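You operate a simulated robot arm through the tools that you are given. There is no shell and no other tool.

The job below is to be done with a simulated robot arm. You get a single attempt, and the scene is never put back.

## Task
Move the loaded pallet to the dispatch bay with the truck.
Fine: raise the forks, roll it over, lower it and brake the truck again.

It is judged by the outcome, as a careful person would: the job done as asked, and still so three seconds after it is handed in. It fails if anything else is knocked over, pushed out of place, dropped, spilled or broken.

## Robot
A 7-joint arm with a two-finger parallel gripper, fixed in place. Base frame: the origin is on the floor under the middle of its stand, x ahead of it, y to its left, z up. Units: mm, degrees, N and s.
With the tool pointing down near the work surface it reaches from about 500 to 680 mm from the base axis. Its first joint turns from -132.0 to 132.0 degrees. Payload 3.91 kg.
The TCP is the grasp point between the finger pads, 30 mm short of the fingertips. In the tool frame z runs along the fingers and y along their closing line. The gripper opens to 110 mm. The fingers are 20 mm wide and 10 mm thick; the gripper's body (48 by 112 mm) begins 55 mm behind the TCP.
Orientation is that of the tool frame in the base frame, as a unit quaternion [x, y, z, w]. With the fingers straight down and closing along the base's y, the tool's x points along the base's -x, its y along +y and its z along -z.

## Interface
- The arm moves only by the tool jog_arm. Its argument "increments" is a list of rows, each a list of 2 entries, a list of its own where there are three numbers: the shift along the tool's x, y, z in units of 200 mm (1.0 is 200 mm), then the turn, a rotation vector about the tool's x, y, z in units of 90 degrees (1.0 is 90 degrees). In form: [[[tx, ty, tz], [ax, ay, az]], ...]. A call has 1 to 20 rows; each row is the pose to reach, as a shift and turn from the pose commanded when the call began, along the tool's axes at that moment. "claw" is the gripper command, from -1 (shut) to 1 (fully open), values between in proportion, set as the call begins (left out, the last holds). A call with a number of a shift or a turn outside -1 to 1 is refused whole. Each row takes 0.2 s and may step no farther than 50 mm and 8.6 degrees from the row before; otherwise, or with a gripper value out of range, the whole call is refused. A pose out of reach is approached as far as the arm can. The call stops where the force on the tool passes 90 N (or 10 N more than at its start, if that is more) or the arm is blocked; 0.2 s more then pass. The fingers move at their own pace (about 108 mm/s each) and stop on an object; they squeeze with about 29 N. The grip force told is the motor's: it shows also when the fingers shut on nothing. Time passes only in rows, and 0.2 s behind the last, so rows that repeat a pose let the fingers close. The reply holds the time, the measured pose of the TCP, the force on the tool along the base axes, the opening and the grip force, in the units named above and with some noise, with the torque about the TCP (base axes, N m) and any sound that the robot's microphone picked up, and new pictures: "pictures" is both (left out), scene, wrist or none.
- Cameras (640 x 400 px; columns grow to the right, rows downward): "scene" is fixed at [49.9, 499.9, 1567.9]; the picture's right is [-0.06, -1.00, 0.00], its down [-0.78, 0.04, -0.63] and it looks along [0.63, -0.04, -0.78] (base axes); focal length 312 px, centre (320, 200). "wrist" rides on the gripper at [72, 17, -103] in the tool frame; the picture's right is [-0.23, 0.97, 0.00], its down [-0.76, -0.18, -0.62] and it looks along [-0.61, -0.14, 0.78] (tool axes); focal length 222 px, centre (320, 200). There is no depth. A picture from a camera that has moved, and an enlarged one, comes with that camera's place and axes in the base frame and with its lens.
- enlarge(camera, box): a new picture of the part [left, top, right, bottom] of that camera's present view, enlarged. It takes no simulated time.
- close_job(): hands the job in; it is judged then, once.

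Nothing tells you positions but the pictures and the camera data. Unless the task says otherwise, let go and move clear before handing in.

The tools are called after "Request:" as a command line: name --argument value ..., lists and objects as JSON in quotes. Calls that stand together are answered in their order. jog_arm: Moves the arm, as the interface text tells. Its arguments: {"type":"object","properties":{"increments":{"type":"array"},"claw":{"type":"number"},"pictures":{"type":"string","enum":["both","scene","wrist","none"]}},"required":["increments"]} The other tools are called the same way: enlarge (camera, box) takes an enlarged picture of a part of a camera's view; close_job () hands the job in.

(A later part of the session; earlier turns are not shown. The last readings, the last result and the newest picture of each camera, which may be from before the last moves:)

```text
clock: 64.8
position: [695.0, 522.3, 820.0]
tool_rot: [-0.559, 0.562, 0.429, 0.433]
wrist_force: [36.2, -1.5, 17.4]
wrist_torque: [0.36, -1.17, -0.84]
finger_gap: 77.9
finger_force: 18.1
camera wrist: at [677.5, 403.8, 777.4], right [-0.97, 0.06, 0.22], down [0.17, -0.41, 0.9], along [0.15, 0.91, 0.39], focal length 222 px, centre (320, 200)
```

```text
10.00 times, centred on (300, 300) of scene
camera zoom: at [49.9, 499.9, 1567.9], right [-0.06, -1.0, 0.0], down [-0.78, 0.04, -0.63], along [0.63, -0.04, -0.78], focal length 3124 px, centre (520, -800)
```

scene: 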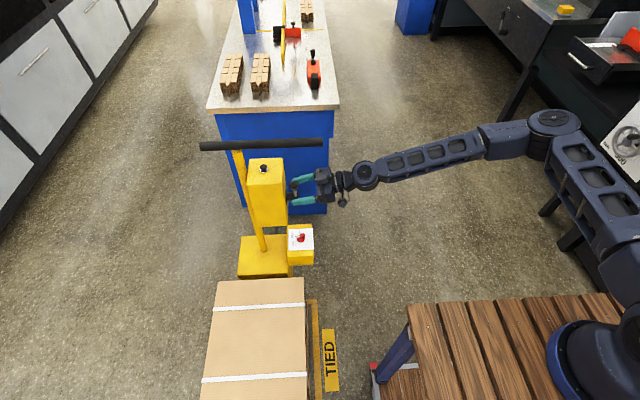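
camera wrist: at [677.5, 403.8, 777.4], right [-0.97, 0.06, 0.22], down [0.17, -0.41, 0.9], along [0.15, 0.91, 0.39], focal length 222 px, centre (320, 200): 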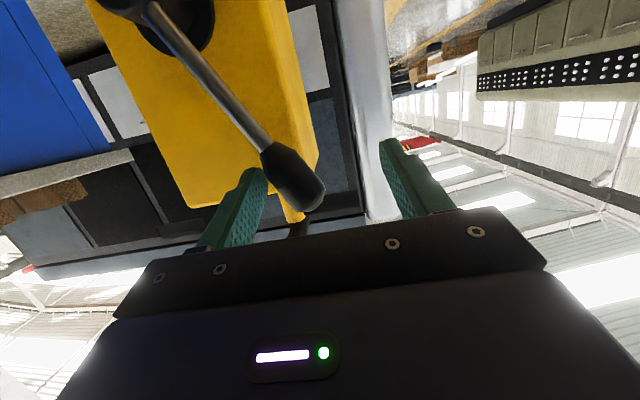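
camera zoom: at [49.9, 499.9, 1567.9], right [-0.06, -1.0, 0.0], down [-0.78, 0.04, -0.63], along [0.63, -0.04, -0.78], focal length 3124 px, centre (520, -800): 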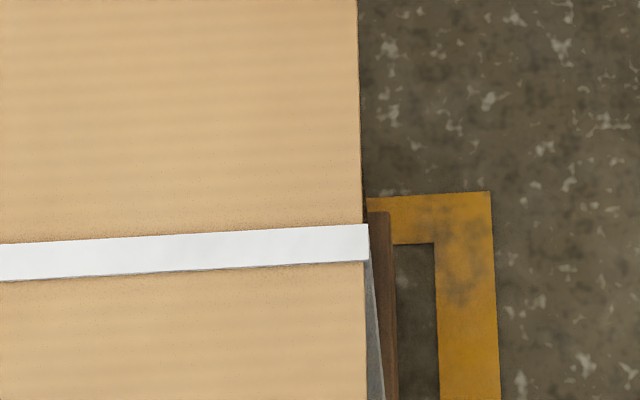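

At the −x stop there's no rise either. I'll back off the force, then push to +x once more, since the button press may have switched the power on, and look again.

Request:
jog_arm --increments '[[[0, -0.08, 0], [0, 0, 0]], [[-0.01, -0.14, -0.003], [0, 0, 0]], [[-0.029, -0.2, -0.008], [0, 0, 0]], [[-0.05, -0.26, -0.014], [0, 0, 0]], [[-0.062, -0.32, -0.017], [0, 0, 0]], [[-0.07, -0.38, -0.019], [0, 0, 0]], [[-0.072, -0.44, -0.019], [0, 0, 0]], [[-0.07, -0.5, -0.019], [0, 0, 0]], [[-0.06, -0.56, -0.016], [0, 0, 0]], [[-0.045, -0.62, -0.012], [0, 0, 0]], [[-0.022, -0.68, -0.006], [0, 0, 0]], [[-0.01, -0.71, -0.003], [0, 0, 0]], [[-0.01, -0.71, -0.003], [0, 0, 0]], [[-0.01, -0.71, -0.003], [0, 0, 0]]]'

Request:
enlarge --camera "scene" --box '[270, 280, 330, 320]'

```text
clock: 67.8
position: [835.4, 523.9, 820.1]
tool_rot: [0.561, -0.561, -0.431, -0.43]
wrist_force: [0.3, 0.8, 0.8]
wrist_torque: [-0.03, -0.03, 0.04]
finger_gap: 59.8
finger_force: 0.0
camera wrist: at [817.9, 405.4, 777.6], right [-0.97, 0.06, 0.22], down [0.18, -0.4, 0.9], along [0.14, 0.91, 0.38], focal length 222 px, centre (320, 200)
```

scene: 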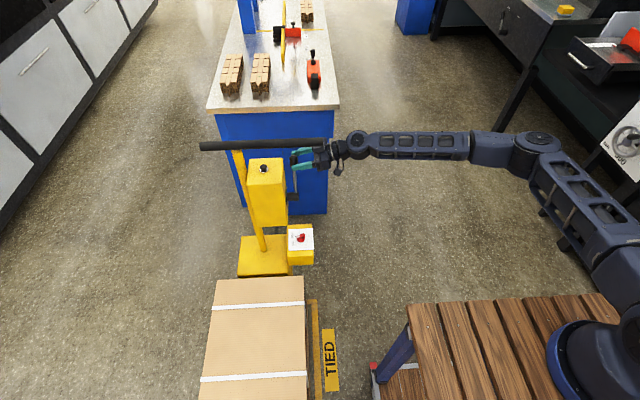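
wrist: 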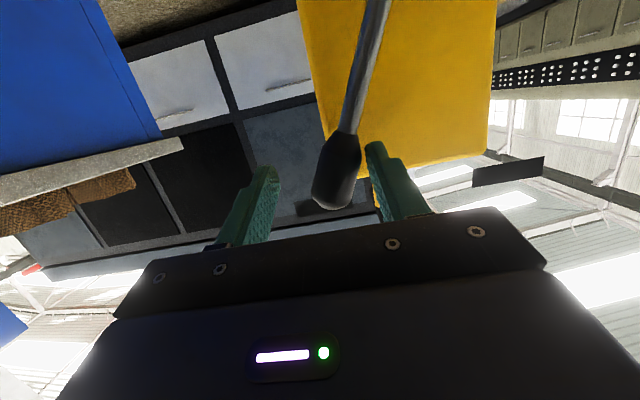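

```text
10.00 times, centred on (300, 300) of scene
camera zoom: at [49.9, 499.9, 1567.9], right [-0.06, -1.0, 0.0], down [-0.78, 0.04, -0.63], along [0.63, -0.04, -0.78], focal length 3124 px, centre (520, -800)
```

zoom: 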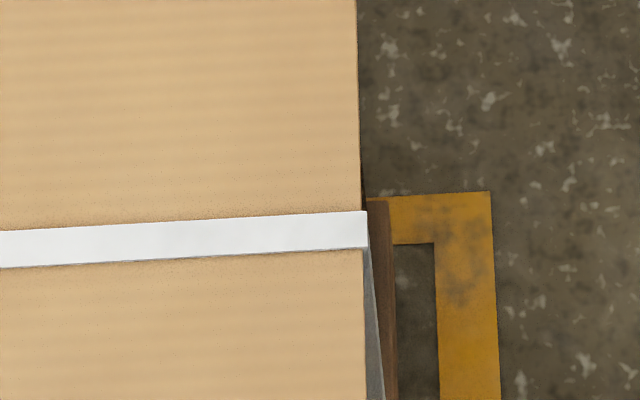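

The strap has moved up in the picture, so the load is rising. I'll hold and see if it keeps rising on its own or only per stroke.

Request:
jog_arm --increments '[[[0, 0, 0], [0, 0, 0]], [[0, 0, 0], [0, 0, 0]], [[0, 0, 0], [0, 0, 0]], [[0, 0, 0], [0, 0, 0]], [[0, 0, 0], [0, 0, 0]]]' --pictures "none"

Request:
enlarge --camera "scene" --box '[270, 280, 330, 320]'

```text
clock: 69.0
position: [834.6, 524.4, 819.8]
tool_rot: [-0.561, 0.562, 0.43, 0.43]
wrist_force: [-0.3, 0.2, 0.5]
wrist_torque: [0.01, -0.01, -0.01]
finger_gap: 60.1
finger_force: 0.1
```

```text
10.00 times, centred on (300, 300) of scene
camera zoom: at [49.9, 499.9, 1567.9], right [-0.06, -1.0, 0.0], down [-0.78, 0.04, -0.63], along [0.63, -0.04, -0.78], focal length 3124 px, centre (520, -800)
```

zoom: 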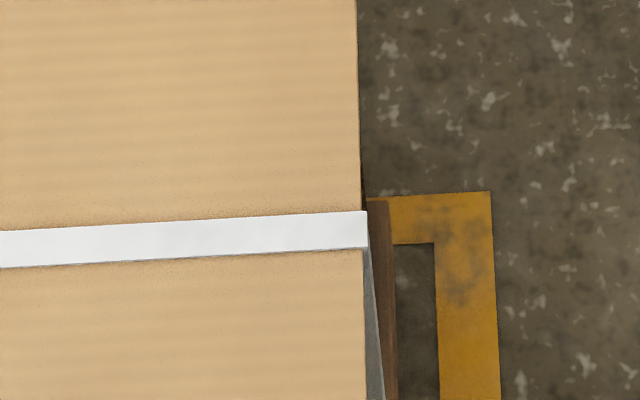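

The height holds between strokes, so this is a pump lever, about 8 mm per stroke once the slack is taken up, and the button is most likely the release. I'll do a full return and forward stroke and check again.

Request:
jog_arm --increments '[[[0, 0.07, 0], [0, 0, 0]], [[0, 0.14, 0], [0, 0, 0]], [[-0.034, 0.21, -0.009], [0, 0, 0]], [[-0.058, 0.28, -0.016], [0, 0, 0]], [[-0.075, 0.35, -0.02], [0, 0, 0]], [[-0.082, 0.42, -0.022], [0, 0, 0]], [[-0.08, 0.49, -0.021], [0, 0, 0]], [[-0.068, 0.56, -0.018], [0, 0, 0]], [[-0.053, 0.62, -0.014], [0, 0, 0]], [[-0.039, 0.66, -0.01], [0, 0, 0]], [[-0.039, 0.66, -0.01], [0, 0, 0]]]'

Request:
enlarge --camera "scene" --box '[270, 280, 330, 320]'

```text
clock: 71.4
position: [701.9, 525.0, 827.7]
tool_rot: [-0.56, 0.562, 0.429, 0.431]
wrist_force: [2.9, 1.0, 5.1]
wrist_torque: [0.15, -0.25, -0.07]
finger_gap: 62.3
finger_force: 2.2
camera wrist: at [684.8, 405.9, 786.2], right [-0.97, 0.06, 0.22], down [0.18, -0.41, 0.9], along [0.14, 0.91, 0.38], focal length 222 px, centre (320, 200)
```

scene: 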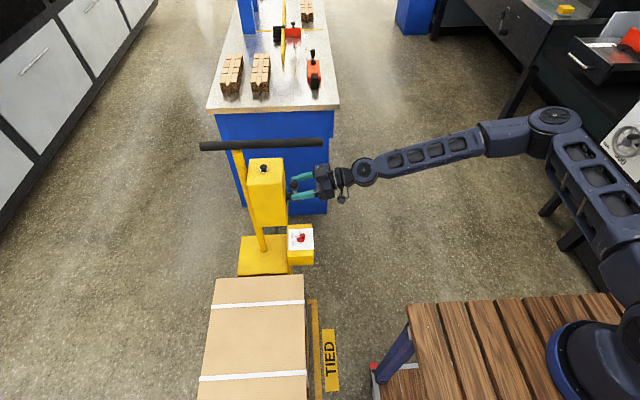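
wrist: 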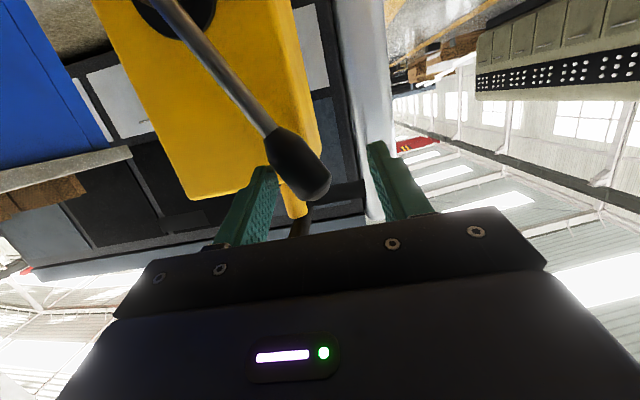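

```text
10.00 times, centred on (300, 300) of scene
camera zoom: at [49.9, 499.9, 1567.9], right [-0.06, -1.0, 0.0], down [-0.78, 0.04, -0.63], along [0.63, -0.04, -0.78], focal length 3124 px, centre (520, -800)
```

zoom: 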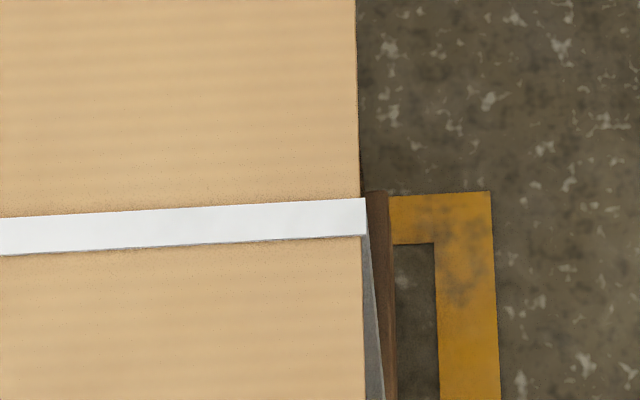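

Both directions pump, and the load is now up about 16 mm. I'll continue with a forward and a return stroke.

Request:
jog_arm --increments '[[[0, -0.07, 0], [0, 0, 0]], [[0, -0.14, 0], [0, 0, 0]], [[-0.024, -0.21, -0.006], [0, 0, 0]], [[-0.039, -0.28, -0.01], [0, 0, 0]], [[-0.043, -0.35, -0.012], [0, 0, 0]], [[-0.043, -0.42, -0.012], [0, 0, 0]], [[-0.029, -0.49, -0.008], [0, 0, 0]], [[-0.005, -0.56, -0.001], [0, 0, 0]], [[0.019, -0.62, 0.005], [0, 0, 0]], [[0.039, -0.67, 0.01], [0, 0, 0]], [[0.039, -0.67, 0.01], [0, 0, 0]]]' --pictures "scene"

Request:
enlarge --camera "scene" --box '[270, 280, 330, 320]'

Request:
jog_arm --increments '[[[0, 0.07, 0], [0, 0, 0]], [[0, 0.14, 0], [0, 0, 0]], [[-0.034, 0.21, -0.009], [0, 0, 0]], [[-0.058, 0.28, -0.016], [0, 0, 0]], [[-0.075, 0.35, -0.02], [0, 0, 0]], [[-0.082, 0.42, -0.022], [0, 0, 0]], [[-0.08, 0.49, -0.021], [0, 0, 0]], [[-0.068, 0.56, -0.018], [0, 0, 0]], [[-0.053, 0.62, -0.014], [0, 0, 0]], [[-0.039, 0.66, -0.01], [0, 0, 0]], [[-0.039, 0.66, -0.01], [0, 0, 0]]]' --pictures "scene"

Request:
enlarge --camera "scene" --box '[270, 280, 330, 320]'

```text
clock: 73.8
position: [836.0, 525.5, 821.3]
tool_rot: [-0.56, 0.561, 0.43, 0.431]
wrist_force: [0.1, -0.9, 0.2]
wrist_torque: [0.02, 0.02, 0.01]
finger_gap: 60.3
finger_force: 0.2
```

scene: 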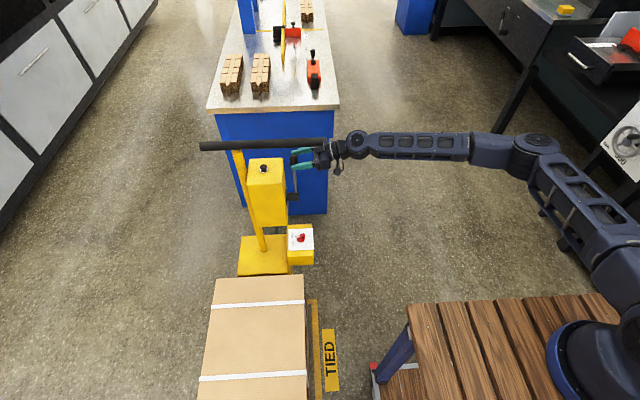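

```text
10.00 times, centred on (300, 300) of scene
camera zoom: at [49.9, 499.9, 1567.9], right [-0.06, -1.0, 0.0], down [-0.78, 0.04, -0.63], along [0.63, -0.04, -0.78], focal length 3124 px, centre (520, -800)
```

zoom: 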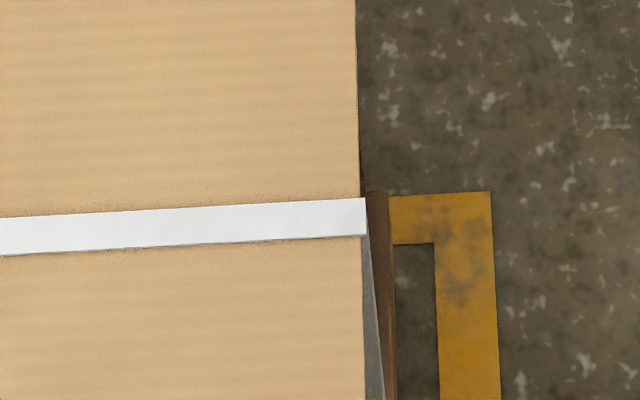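

```text
clock: 76.2
position: [703.6, 525.0, 828.2]
tool_rot: [0.561, -0.56, -0.431, -0.43]
wrist_force: [0.3, 0.5, -1.2]
wrist_torque: [-0.04, -0.01, -0.03]
finger_gap: 59.9
finger_force: 0.1
```

scene: 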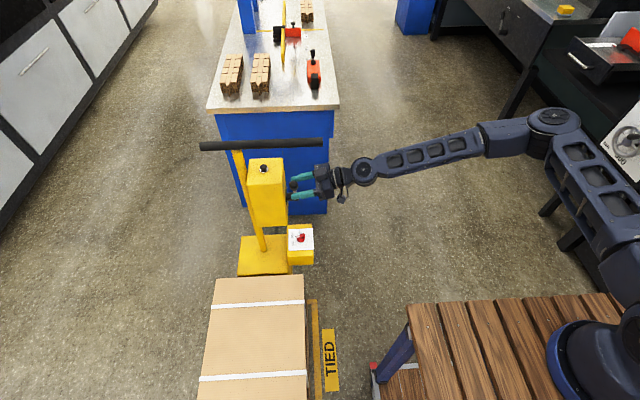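

```text
10.00 times, centred on (300, 300) of scene
camera zoom: at [49.9, 499.9, 1567.9], right [-0.06, -1.0, 0.0], down [-0.78, 0.04, -0.63], along [0.63, -0.04, -0.78], focal length 3124 px, centre (520, -800)
```

zoom: 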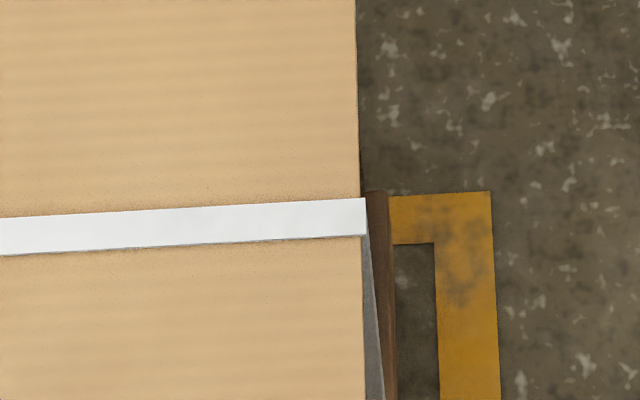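

The rise has stopped at about 27 mm in total. I'll confirm it's saturated with one slightly longer forward stroke, then leave the lever.

Request:
jog_arm --increments '[[[0, -0.07, 0], [0, 0, 0]], [[0, -0.14, 0], [0, 0, 0]], [[-0.024, -0.21, -0.006], [0, 0, 0]], [[-0.039, -0.28, -0.01], [0, 0, 0]], [[-0.043, -0.35, -0.012], [0, 0, 0]], [[-0.043, -0.42, -0.012], [0, 0, 0]], [[-0.029, -0.49, -0.008], [0, 0, 0]], [[-0.005, -0.56, -0.001], [0, 0, 0]], [[0.019, -0.62, 0.005], [0, 0, 0]], [[0.045, -0.685, 0.012], [0, 0, 0]], [[0.045, -0.685, 0.012], [0, 0, 0]]]' --pictures "wrist"

Request:
enlarge --camera "scene" --box '[270, 280, 330, 320]'

Request:
enlarge --camera "scene" --box '[180, 200, 340, 320]'

```text
clock: 78.6
position: [839.7, 524.8, 819.1]
tool_rot: [-0.561, 0.561, 0.43, 0.431]
wrist_force: [-15.8, 3.7, 5.3]
wrist_torque: [0.17, 0.4, 0.21]
finger_gap: 67.8
finger_force: 7.9
camera wrist: at [823.7, 405.9, 776.6], right [-0.97, 0.06, 0.22], down [0.18, -0.4, 0.9], along [0.14, 0.91, 0.38], focal length 222 px, centre (320, 200)
```

wrist: 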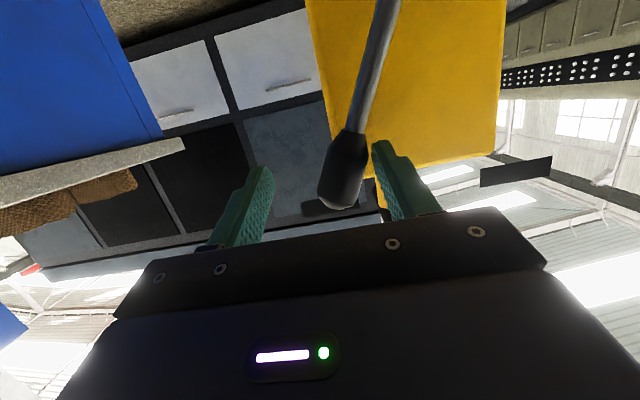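

```text
10.00 times, centred on (300, 300) of scene
camera zoom: at [49.9, 499.9, 1567.9], right [-0.06, -1.0, 0.0], down [-0.78, 0.04, -0.63], along [0.63, -0.04, -0.78], focal length 3124 px, centre (520, -800)
```

zoom: 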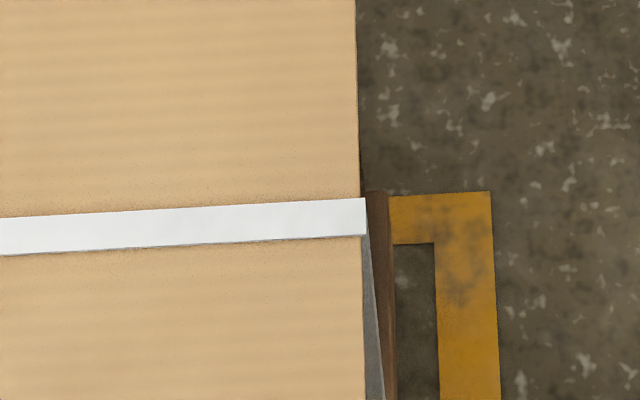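

```text
3.33 times, centred on (260, 260) of scene
camera zoom: at [49.9, 499.9, 1567.9], right [-0.06, -1.0, 0.0], down [-0.78, 0.04, -0.63], along [0.63, -0.04, -0.78], focal length 1041 px, centre (520, 0)
```

zoom: 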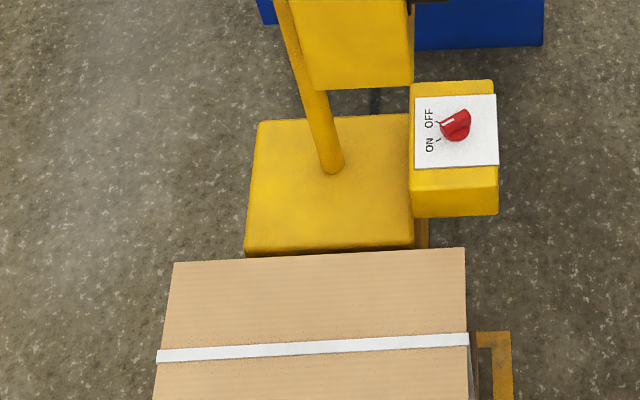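

The lift is saturated, so the forks are fully raised. Now I'll retract from the lever and bring the camera down toward the brake knob at about (742, 535, 468).

Request:
jog_arm --increments '[[[0, 0.05, -0.05], [0, 0, 0]], [[0, 0.05, -0.2], [0, 0, 0]], [[0, 0.05, -0.35], [0, 0, 0]], [[0, 0.05, -0.5], [0, 0, 0]], [[0, 0.05, -0.65], [0, 0, 0]], [[0.095, 0.1, -0.637], [0, 0.042, 0]], [[0.191, 0.16, -0.624], [0, 0.083, 0]], [[0.286, 0.22, -0.611], [0, 0.125, 0]], [[0.382, 0.28, -0.598], [0, 0.167, 0]], [[0.477, 0.33, -0.585], [0, 0.208, 0]], [[0.572, 0.39, -0.572], [0, 0.25, 0]], [[0.668, 0.45, -0.559], [0, 0.292, 0]], [[0.763, 0.5, -0.546], [0, 0.333, 0]], [[0.763, 0.5, -0.546], [0, 0.333, 0]]]'

```text
clock: 81.6
position: [743.2, 379.9, 698.6]
tool_rot: [-0.653, 0.654, 0.27, 0.271]
wrist_force: [0.1, -0.5, -0.3]
wrist_torque: [-0.05, -0.02, 0.02]
finger_gap: 59.8
finger_force: 0.1
camera wrist: at [725.7, 255.5, 720.1], right [-0.97, 0.16, 0.16], down [0.18, 0.1, 0.98], along [0.14, 0.98, -0.12], focal length 222 px, centre (320, 200)
```

scene: 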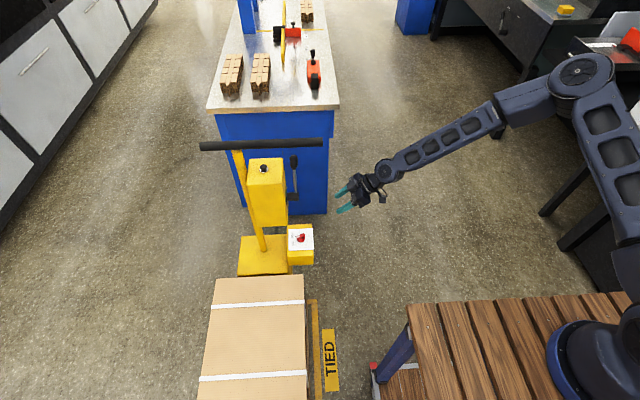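
wrist: 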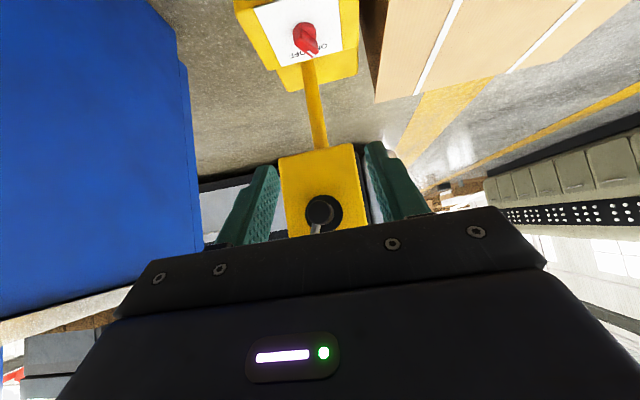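

Request:
enlarge --camera "wrist" --box '[230, 0, 370, 90]'

```text
4.44 times, centred on (300, 45) of wrist
camera zoom: at [725.7, 255.5, 720.1], right [-0.97, 0.16, 0.16], down [0.18, 0.1, 0.98], along [0.14, 0.98, -0.12], focal length 987 px, centre (409, 889)
```

zoom: 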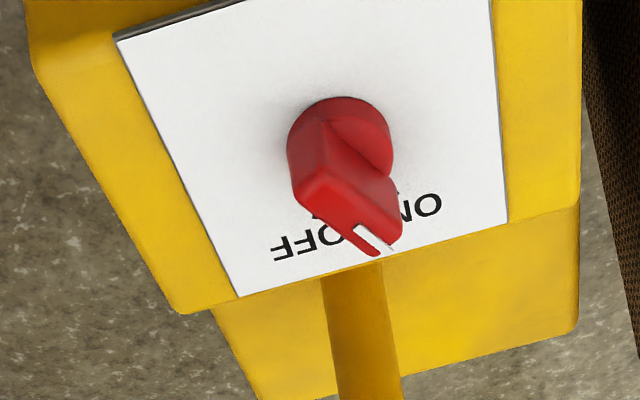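

I now have the plate at x 698–800, y 483–585, z≈448, with the knob centred at (749, 534) and its bar top near z≈471. ON to OFF is about a 50° turn, with the pointer end moving toward +x. I'll close the fingers and approach tilted from the robot side, stopping short of the knob.

Request:
jog_arm --increments '[[[0.028, 0.032, 0.1], [0.0265, -0.0163, 0.0204]], [[0.057, 0.064, 0.199], [0.053, -0.0326, 0.0407]], [[0.085, 0.096, 0.299], [0.0796, -0.0489, 0.0611]], [[0.113, 0.128, 0.399], [0.1061, -0.0652, 0.0814]], [[0.142, 0.16, 0.499], [0.1326, -0.0815, 0.1018]], [[0.17, 0.192, 0.598], [0.1591, -0.0977, 0.1221]], [[0.198, 0.224, 0.698], [0.1856, -0.114, 0.1425]], [[0.226, 0.256, 0.798], [0.2122, -0.1303, 0.1628]], [[0.255, 0.288, 0.897], [0.2387, -0.1466, 0.1832]], [[0.283, 0.32, 0.997], [0.2652, -0.1629, 0.2035]], [[0.283, 0.32, 0.997], [0.2652, -0.1629, 0.2035]]]' --claw -1

```text
clock: 84.0
position: [676.6, 480.1, 520.8]
tool_rot: [-0.433, 0.75, 0.25, 0.433]
wrist_force: [0.0, -1.0, 0.0]
wrist_torque: [-0.04, 0.02, 0.01]
finger_gap: 0.0
finger_force: 29.4
camera wrist: at [600.0, 380.2, 509.6], right [-0.79, 0.59, 0.2], down [0.07, -0.23, 0.97], along [0.61, 0.78, 0.14], focal length 222 px, centre (320, 200)
```

scene: 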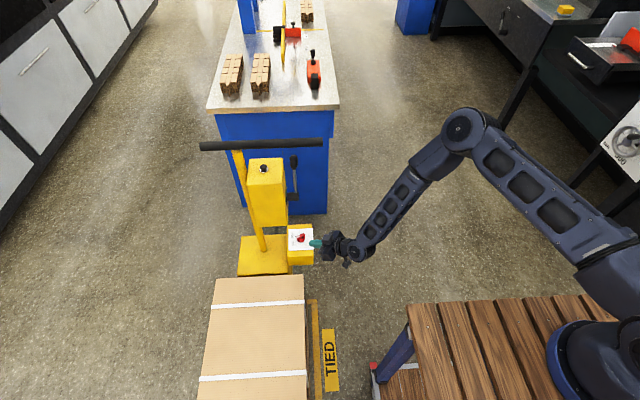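
wrist: 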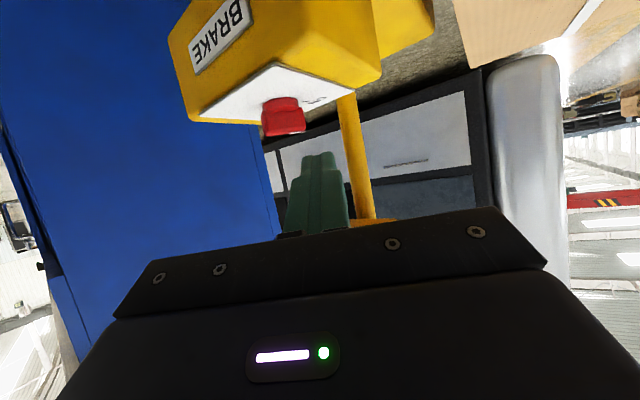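

Reach is comfortable here. I'll zoom in on the knob from this low angle.

Request:
enlarge --camera "wrist" --box '[230, 60, 370, 180]'

Request:
enlarge --camera "scene" --box '[280, 215, 340, 255]'

```text
3.33 times, centred on (300, 120) of wrist
camera zoom: at [600.0, 380.2, 509.6], right [-0.79, 0.59, 0.2], down [0.07, -0.23, 0.97], along [0.61, 0.78, 0.14], focal length 740 px, centre (387, 467)
```

zoom: 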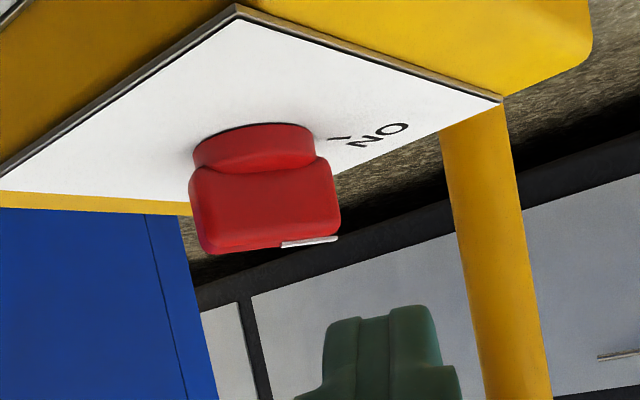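

```text
10.00 times, centred on (310, 235) of scene
camera zoom: at [49.9, 499.9, 1567.9], right [-0.06, -1.0, 0.0], down [-0.78, 0.04, -0.63], along [0.63, -0.04, -0.78], focal length 3124 px, centre (420, -150)
```

zoom: 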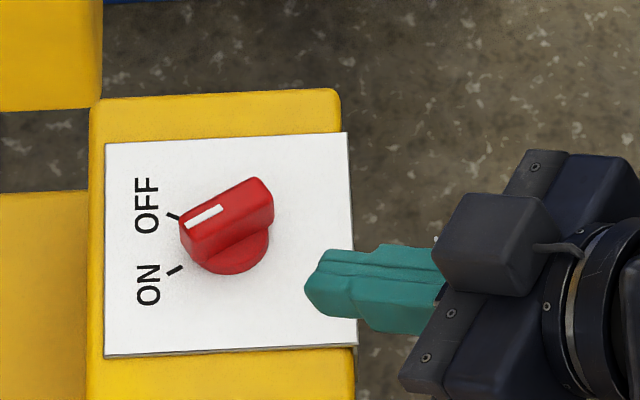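

The bar spans roughly z 457–472, with its pointer end's −x corner at about (737, 552). I'll slide the fingertip down to the −x side of the pointer end.

Request:
jog_arm --increments '[[[0.003, -0.001, 0.08], [0, 0, 0]], [[0.006, -0.002, 0.16], [0, 0, 0]], [[0.009, -0.004, 0.24], [0, 0, 0]], [[0.012, -0.005, 0.3], [0, 0, 0]], [[0.015, -0.006, 0.352], [0, 0, 0]], [[0.015, -0.006, 0.352], [0, 0, 0]]]'

Request:
enlarge --camera "wrist" --box '[230, 60, 370, 180]'

Request:
enlarge --camera "scene" --box '[280, 215, 340, 255]'

```text
clock: 85.4
position: [707.1, 532.3, 481.5]
tool_rot: [-0.433, 0.75, 0.251, 0.433]
wrist_force: [0.0, 0.7, 0.0]
wrist_torque: [-0.03, -0.02, -0.01]
finger_gap: 0.2
finger_force: 29.1
camera wrist: at [630.0, 431.8, 470.3], right [-0.79, 0.59, 0.2], down [0.07, -0.23, 0.97], along [0.61, 0.78, 0.13], focal length 222 px, centre (320, 200)
```

scene: 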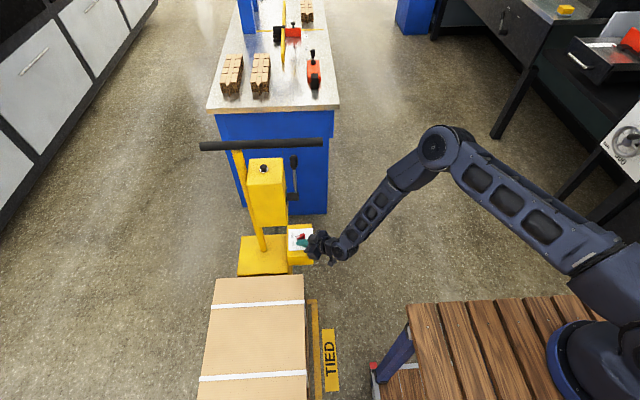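
wrist: 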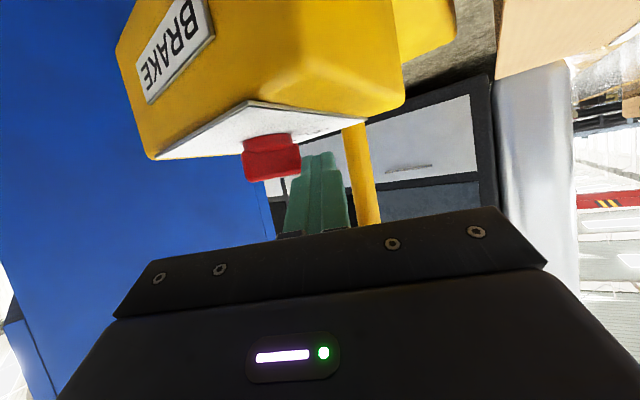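

```text
3.33 times, centred on (300, 120) of wrist
camera zoom: at [630.0, 431.8, 470.3], right [-0.79, 0.59, 0.2], down [0.07, -0.23, 0.97], along [0.61, 0.78, 0.13], focal length 740 px, centre (387, 467)
```

zoom: 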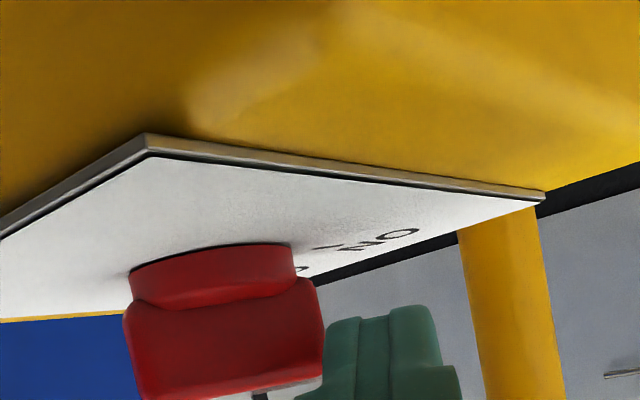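

```text
10.00 times, centred on (310, 235) of scene
camera zoom: at [49.9, 499.9, 1567.9], right [-0.06, -1.0, 0.0], down [-0.78, 0.04, -0.63], along [0.63, -0.04, -0.78], focal length 3124 px, centre (420, -150)
```

zoom: 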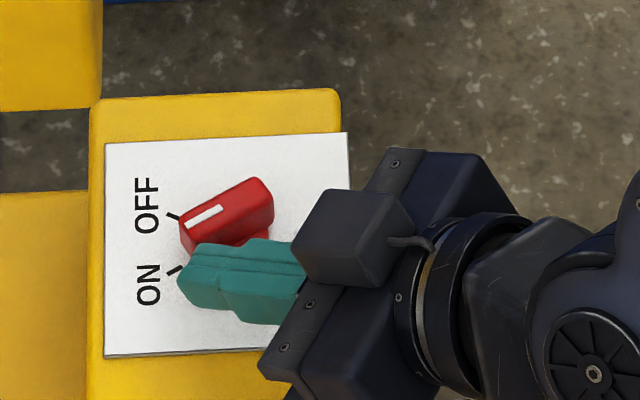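

The tip sits beside the pointer end. Now I'll push toward +x in small steps to turn the knob to OFF.

Request:
jog_arm --increments '[[[-0.005, -0.0173, 0.0087], [0, 0, 0]], [[-0.01, -0.0346, 0.0173], [0, 0, 0]], [[-0.015, -0.052, 0.026], [0, 0, 0]], [[-0.02, -0.0693, 0.0346], [0, 0, 0]], [[-0.025, -0.0866, 0.0433], [0, 0, 0]], [[-0.025, -0.0866, 0.0433], [0, 0, 0]]]'

Request:
enlarge --camera "scene" --box '[280, 215, 340, 255]'

```text
clock: 86.8
position: [724.1, 533.0, 482.6]
tool_rot: [-0.433, 0.75, 0.251, 0.433]
wrist_force: [-20.3, 1.8, 10.0]
wrist_torque: [0.16, 0.12, 0.18]
finger_gap: 0.0
finger_force: 28.9
camera wrist: at [648.6, 431.6, 470.7], right [-0.79, 0.58, 0.2], down [0.08, -0.23, 0.97], along [0.61, 0.78, 0.13], focal length 222 px, centre (320, 200)
```

scene: 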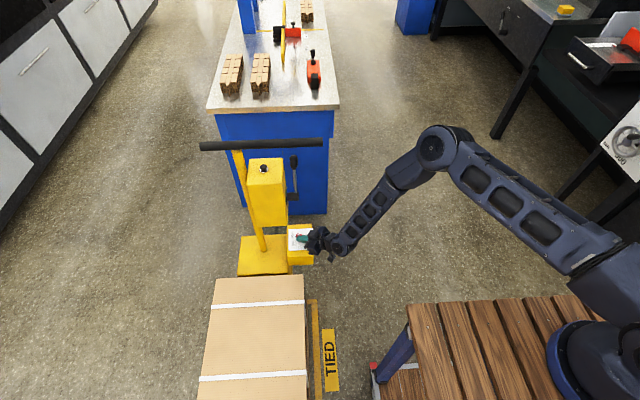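
wrist: 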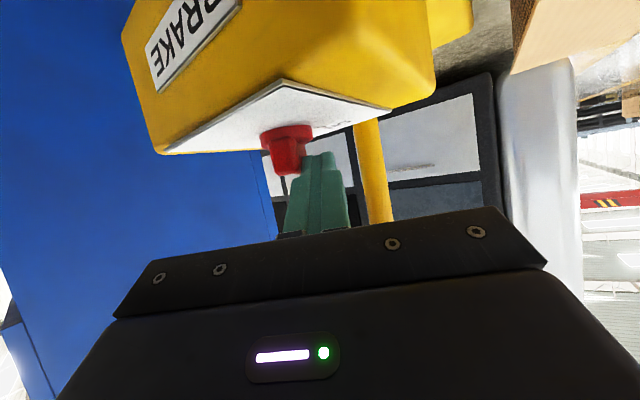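

```text
10.00 times, centred on (310, 235) of scene
camera zoom: at [49.9, 499.9, 1567.9], right [-0.06, -1.0, 0.0], down [-0.78, 0.04, -0.63], along [0.63, -0.04, -0.78], focal length 3124 px, centre (420, -150)
```

zoom: 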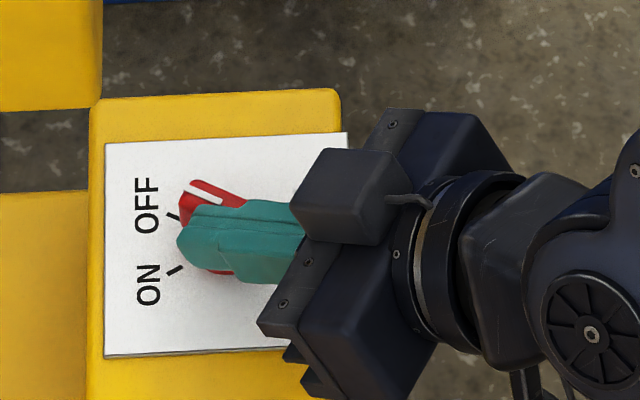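

The pointer now looks aligned with OFF. I'll back off slightly and check.

Request:
jog_arm --increments '[[[0.0125, 0.0433, -0.0217], [0, 0, 0]], [[0.02, 0.0693, -0.0346], [0, 0, 0]], [[0.015, 0.07, -0.2], [0, 0, 0]], [[0.015, 0.07, -0.4], [0, 0, 0]]]'

Request:
enlarge --camera "scene" --box '[280, 215, 340, 255]'

Request:
enlarge --camera "wrist" --box '[230, 60, 370, 180]'

```text
clock: 87.8
position: [681.4, 476.3, 518.0]
tool_rot: [-0.432, 0.75, 0.249, 0.434]
wrist_force: [1.2, 0.1, 0.0]
wrist_torque: [-0.02, -0.01, 0.0]
finger_gap: 0.2
finger_force: 29.2
camera wrist: at [603.2, 376.5, 507.5], right [-0.79, 0.59, 0.2], down [0.07, -0.23, 0.97], along [0.61, 0.78, 0.14], focal length 222 px, centre (320, 200)
```

scene: 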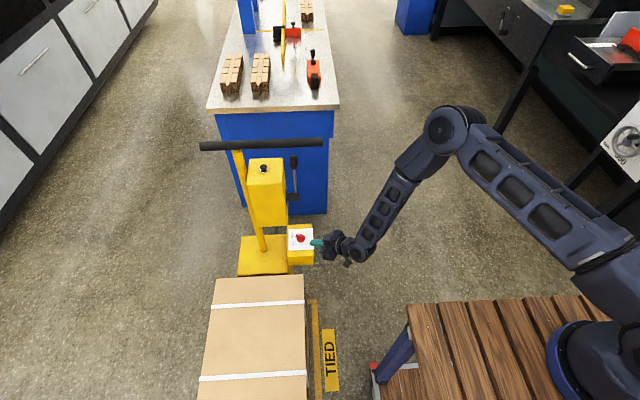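
wrist: 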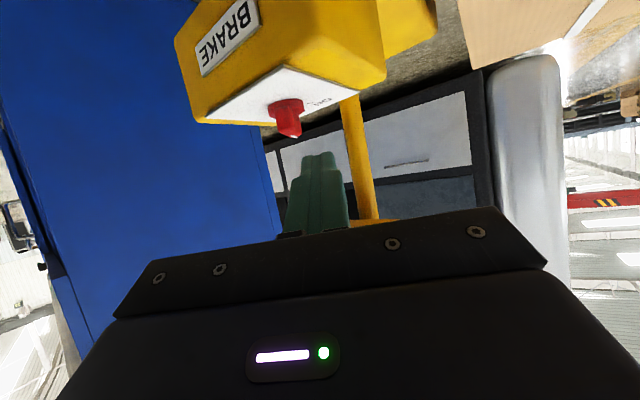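

```text
10.00 times, centred on (310, 235) of scene
camera zoom: at [49.9, 499.9, 1567.9], right [-0.06, -1.0, 0.0], down [-0.78, 0.04, -0.63], along [0.63, -0.04, -0.78], focal length 3124 px, centre (420, -150)
```

zoom: 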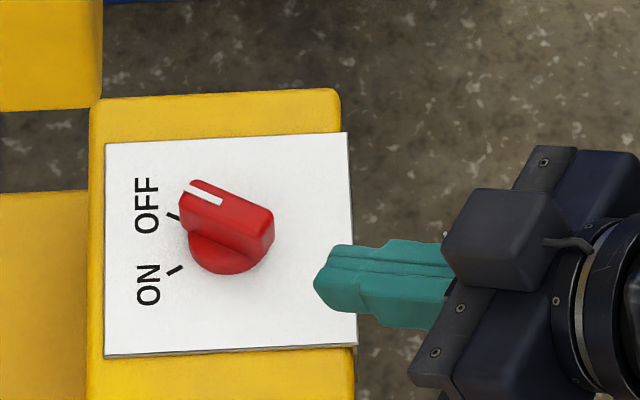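

```text
3.33 times, centred on (300, 120) of wrist
camera zoom: at [603.2, 376.5, 507.5], right [-0.79, 0.59, 0.2], down [0.07, -0.23, 0.97], along [0.61, 0.78, 0.14], focal length 740 px, centre (387, 467)
```

zoom: 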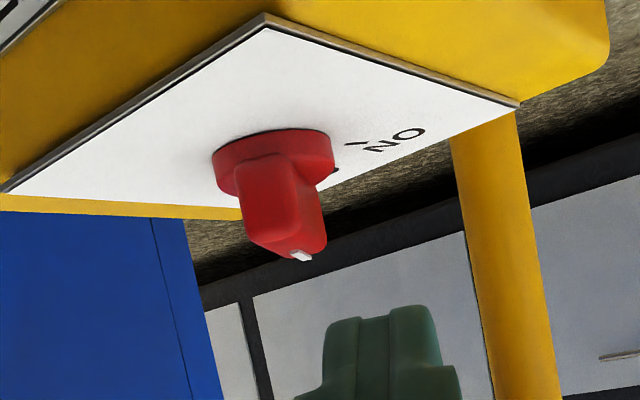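

The pointer is at OFF, so the brake is released, and the truck hasn't moved. Next I'll retract, go upright, rise above the handlebar and grip it at about y≈650, near the truck's centreline at y≈705.

Request:
jog_arm --increments '[[[-0.03, 0.005, -0.12], [0, 0, 0]], [[-0.083, 0.012, -0.2], [-0.0194, 0.0723, -0.0336]], [[-0.135, 0.02, -0.28], [-0.0388, 0.1446, -0.0671]], [[-0.188, 0.027, -0.361], [-0.0581, 0.2169, -0.1007]], [[-0.241, 0.035, -0.442], [-0.0775, 0.2892, -0.1342]], [[-0.293, 0.043, -0.523], [-0.0969, 0.3616, -0.1678]], [[-0.346, 0.051, -0.604], [-0.1163, 0.4339, -0.2013]], [[-0.399, 0.058, -0.685], [-0.1356, 0.5062, -0.2349]], [[-0.451, 0.066, -0.766], [-0.155, 0.5785, -0.2684]], [[-0.504, 0.074, -0.847], [-0.1744, 0.6508, -0.302]], [[-0.504, 0.074, -0.847], [-0.1744, 0.6508, -0.302]]]' --pictures "none"

Request:
jog_arm --increments '[[[0, -0.02, -0.2], [0, 0, 0]], [[0, -0.04, -0.4], [0, 0, 0]], [[0, -0.06, -0.6], [0, 0, 0]], [[0, -0.08, -0.8], [0, 0, 0]], [[0, -0.1, -1.0], [0, 0, 0]]]' --claw 0.5 --pictures "none"

Request:
jog_arm --increments '[[[0, -0.02, -0.2], [0, 0, 0]], [[0, -0.04, -0.4], [0, 0, 0]], [[0, -0.06, -0.6], [0, 0, 0]], [[0, -0.08, -0.8], [0, 0, 0]], [[0, -0.1, -1.0], [0, 0, 0]]]'

```text
clock: 90.2
position: [620.6, 400.9, 690.1]
tool_rot: [-0.707, 0.707, 0.0, -0.001]
wrist_force: [-0.3, 0.4, -0.1]
wrist_torque: [-0.01, 0.0, -0.01]
finger_gap: 0.0
finger_force: 28.8
```

```text
clock: 91.4
position: [638.2, 400.4, 891.1]
tool_rot: [0.707, -0.707, -0.001, 0.0]
wrist_force: [0.4, 1.0, -0.5]
wrist_torque: [0.0, 0.01, 0.0]
finger_gap: 82.3
finger_force: 0.2
```

```text
clock: 92.6
position: [657.8, 400.1, 1088.9]
tool_rot: [-0.707, 0.707, 0.001, 0.0]
wrist_force: [0.1, -0.5, 0.2]
wrist_torque: [0.0, -0.01, 0.02]
finger_gap: 82.7
finger_force: 0.1
camera wrist: at [641.9, 328.0, 1192.9], right [-0.97, 0.23, 0.0], down [0.18, 0.76, 0.62], along [0.14, 0.61, -0.78], focal length 222 px, centre (320, 200)
```

scene: 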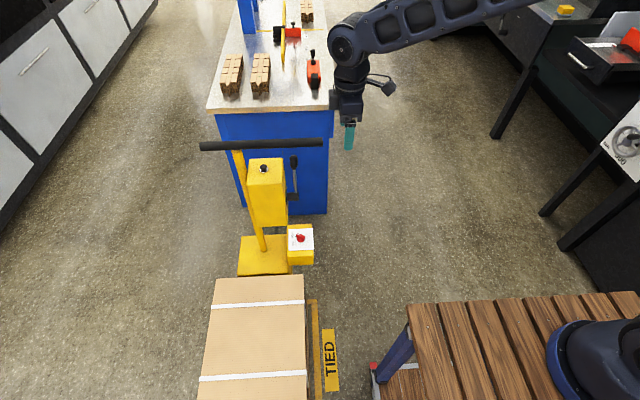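
wrist: 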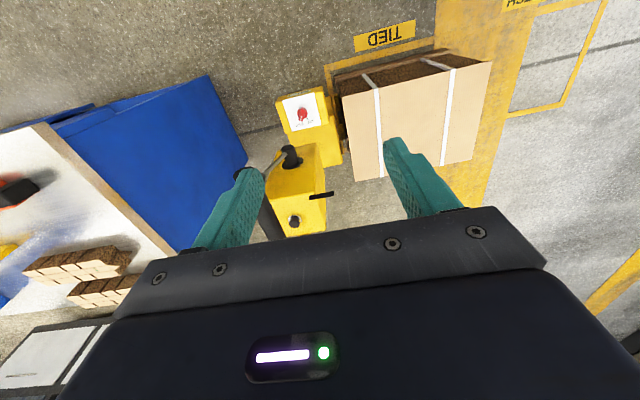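

Request:
jog_arm --increments '[[[-0.124, -0.066, 0.006], [0, 0, 0]], [[-0.248, -0.133, 0.012], [0, 0, 0]], [[-0.371, -0.199, 0.019], [0, 0, 0]], [[-0.495, -0.265, 0.025], [0, 0, 0]], [[-0.619, -0.331, 0.031], [0, 0, 0]], [[-0.743, -0.398, 0.037], [0, 0, 0]], [[-0.866, -0.464, 0.044], [0, 0, 0]], [[-0.99, -0.53, 0.05], [0, 0, 0]], [[-0.99, -0.53, 0.05], [0, 0, 0]]]'

```text
clock: 94.6
position: [767.4, 596.2, 1081.3]
tool_rot: [-0.707, 0.708, 0.0, 0.0]
wrist_force: [0.7, -0.1, -0.7]
wrist_torque: [0.01, -0.02, 0.02]
finger_gap: 82.3
finger_force: 0.0
camera wrist: at [751.5, 524.6, 1185.2], right [-0.97, 0.23, 0.0], down [0.18, 0.76, 0.62], along [0.14, 0.61, -0.78], focal length 222 px, centre (320, 200)
```

scene: 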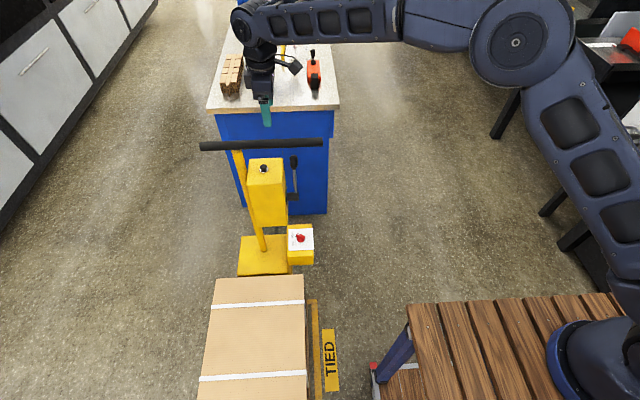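
wrist: 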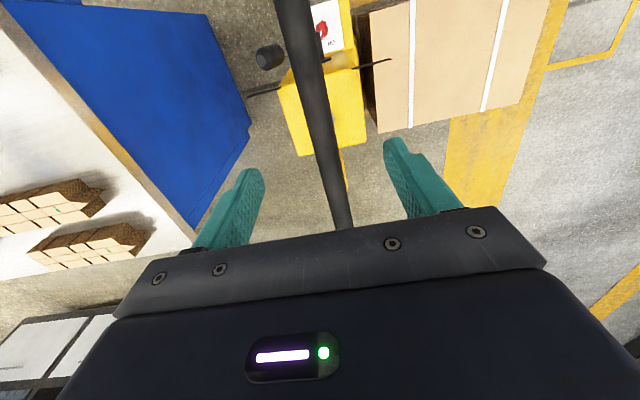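

The bar at x≈769 is well between the open fingers. I'll shift to y≈650 and descend around it.

Request:
jog_arm --increments '[[[-0.135, 0, 0], [0, 0, 0]], [[-0.27, 0, 0], [0, 0, 0]], [[-0.27, 0, 0.12], [0, 0, 0]], [[-0.27, 0, 0.24], [0, 0, 0]], [[-0.27, 0, 0.36], [0, 0, 0]], [[-0.27, 0, 0.48], [0, 0, 0]], [[-0.27, 0, 0.61], [0, 0, 0]], [[-0.27, 0, 0.61], [0, 0, 0]]]'

Request:
enlarge --camera "wrist" --box '[180, 80, 480, 260]'

```text
clock: 96.4
position: [766.9, 653.2, 958.2]
tool_rot: [-0.706, 0.708, 0.0, 0.0]
wrist_force: [-0.3, 0.6, 0.8]
wrist_torque: [0.0, 0.01, -0.01]
finger_gap: 82.5
finger_force: 0.0
camera wrist: at [749.8, 580.5, 1062.5], right [-0.97, 0.23, 0.0], down [0.18, 0.76, 0.62], along [0.14, 0.61, -0.78], focal length 222 px, centre (320, 200)
```

scene: 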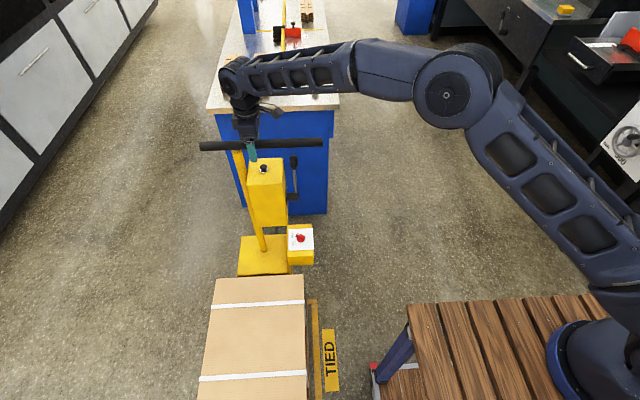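
wrist: 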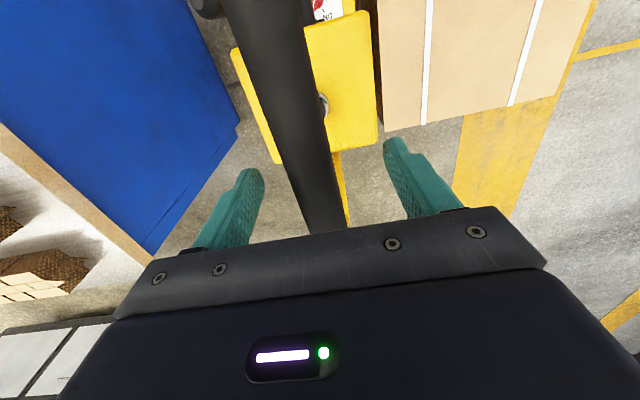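

```text
2.13 times, centred on (330, 170) of wrist
camera zoom: at [749.8, 580.5, 1062.5], right [-0.97, 0.23, 0.0], down [0.18, 0.76, 0.62], along [0.14, 0.61, -0.78], focal length 474 px, centre (299, 264)
```

zoom: 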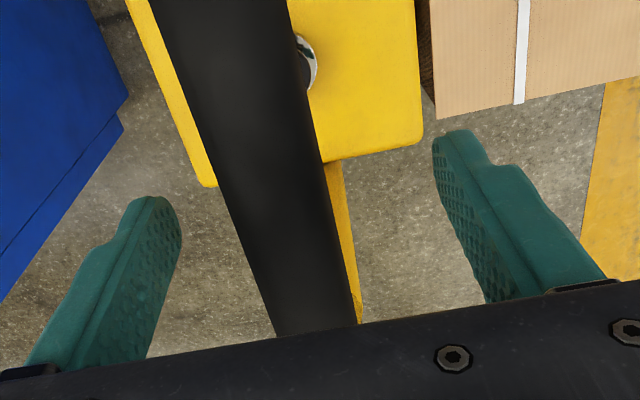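

The bar is between the fingers, so I'll close the gripper on it.

Request:
jog_arm --increments '[[[0, 0, 0], [0, 0, 0]], [[0, 0, 0], [0, 0, 0]], [[0, 0, 0], [0, 0, 0]], [[0, 0, 0], [0, 0, 0]], [[0, 0, 0], [0, 0, 0]]]' --claw -1

```text
clock: 97.6
position: [766.1, 652.3, 959.5]
tool_rot: [-0.707, 0.708, 0.0, 0.0]
wrist_force: [-4.7, -6.1, 0.1]
wrist_torque: [-1.08, 0.16, 0.22]
finger_gap: 28.0
finger_force: 45.4
camera wrist: at [749.7, 580.3, 1062.6], right [-0.97, 0.23, 0.0], down [0.18, 0.76, 0.62], along [0.14, 0.61, -0.78], focal length 222 px, centre (320, 200)
```

scene: 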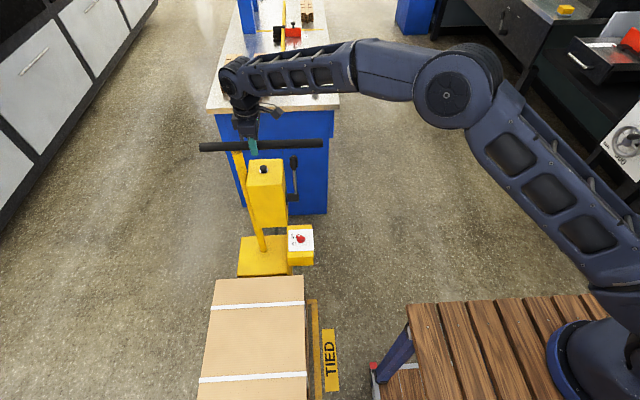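
wrist: 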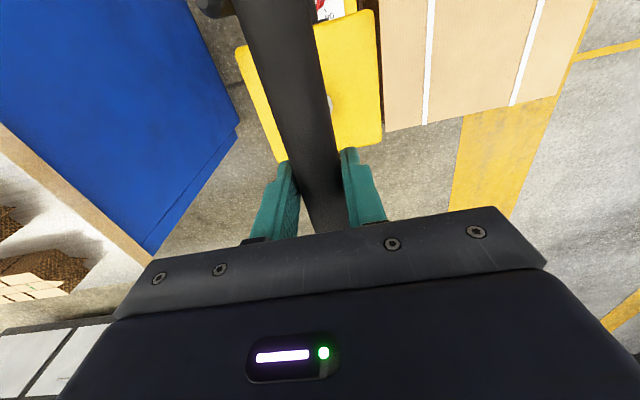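

The grip is firm, with the bar measuring about 28 mm. First I'll do a gentle 60 mm test roll toward −x, watching forces and straightness.

Request:
enlarge --camera "scene" --box '[280, 215, 340, 255]'

Request:
jog_arm --increments '[[[0, 0.01, 0], [0, 0, 0]], [[0, 0.03, 0], [0, 0, 0]], [[0, 0.06, 0], [0, 0, 0]], [[0, 0.1, 0], [0, 0, 0]], [[0, 0.15, 0], [0, 0, 0]], [[0, 0.2, 0], [0, 0, 0]], [[0, 0.24, 0], [0, 0, 0]], [[0, 0.27, 0], [0, 0, 0]], [[0, 0.29, 0], [0, 0, 0]], [[0, 0.3, 0], [0, 0, 0]], [[0, 0.3, 0], [0, 0, 0]]]'

Request:
enlarge --camera "scene" --box '[180, 200, 340, 320]'

```text
10.00 times, centred on (310, 235) of scene
camera zoom: at [49.9, 499.9, 1567.9], right [-0.06, -1.0, 0.0], down [-0.78, 0.04, -0.63], along [0.63, -0.04, -0.78], focal length 3124 px, centre (420, -150)
```

zoom: 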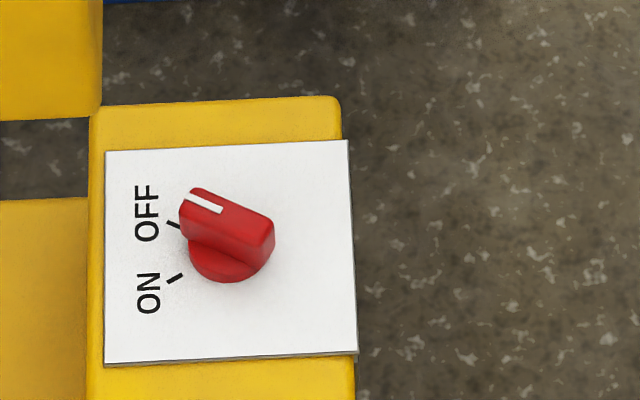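

```text
clock: 100.0
position: [706.5, 652.3, 958.6]
tool_rot: [-0.707, 0.707, 0.001, 0.0]
wrist_force: [1.1, -14.1, -10.3]
wrist_torque: [0.44, -0.13, 0.06]
finger_gap: 27.7
finger_force: 45.1
camera wrist: at [689.0, 580.4, 1062.7], right [-0.97, 0.23, 0.0], down [0.18, 0.76, 0.62], along [0.14, 0.61, -0.78], focal length 222 px, centre (320, 200)
```

scene: 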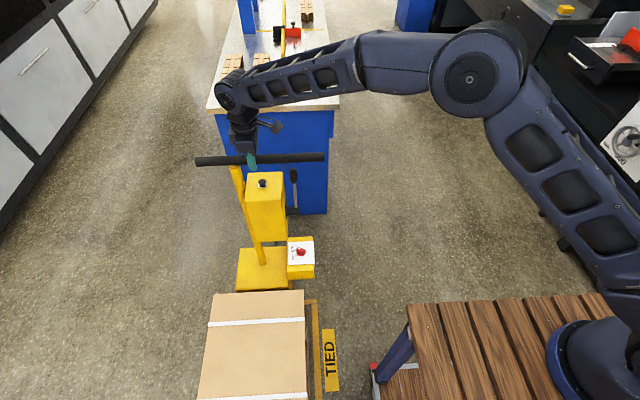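
wrist: 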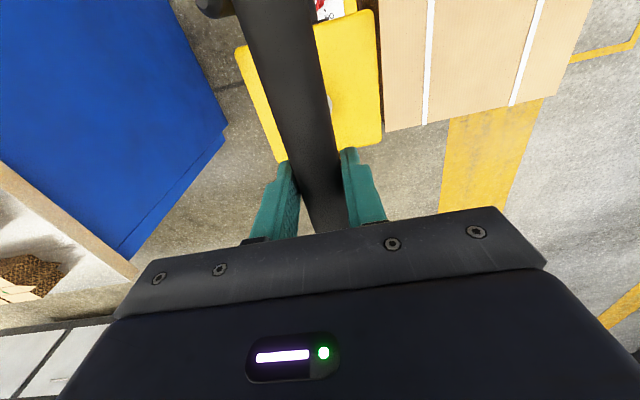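

```text
3.33 times, centred on (260, 260) of scene
camera zoom: at [49.9, 499.9, 1567.9], right [-0.06, -1.0, 0.0], down [-0.78, 0.04, -0.63], along [0.63, -0.04, -0.78], focal length 1041 px, centre (520, 0)
```

zoom: 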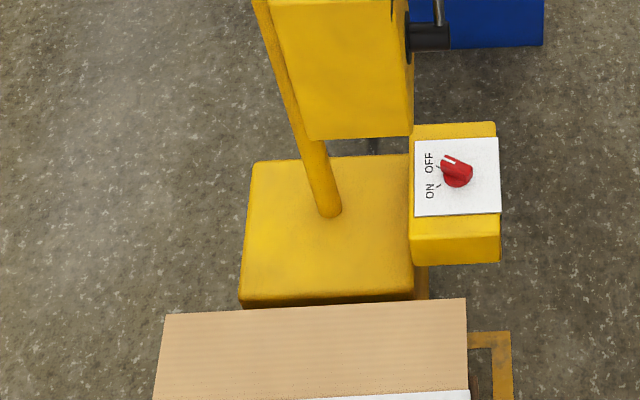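

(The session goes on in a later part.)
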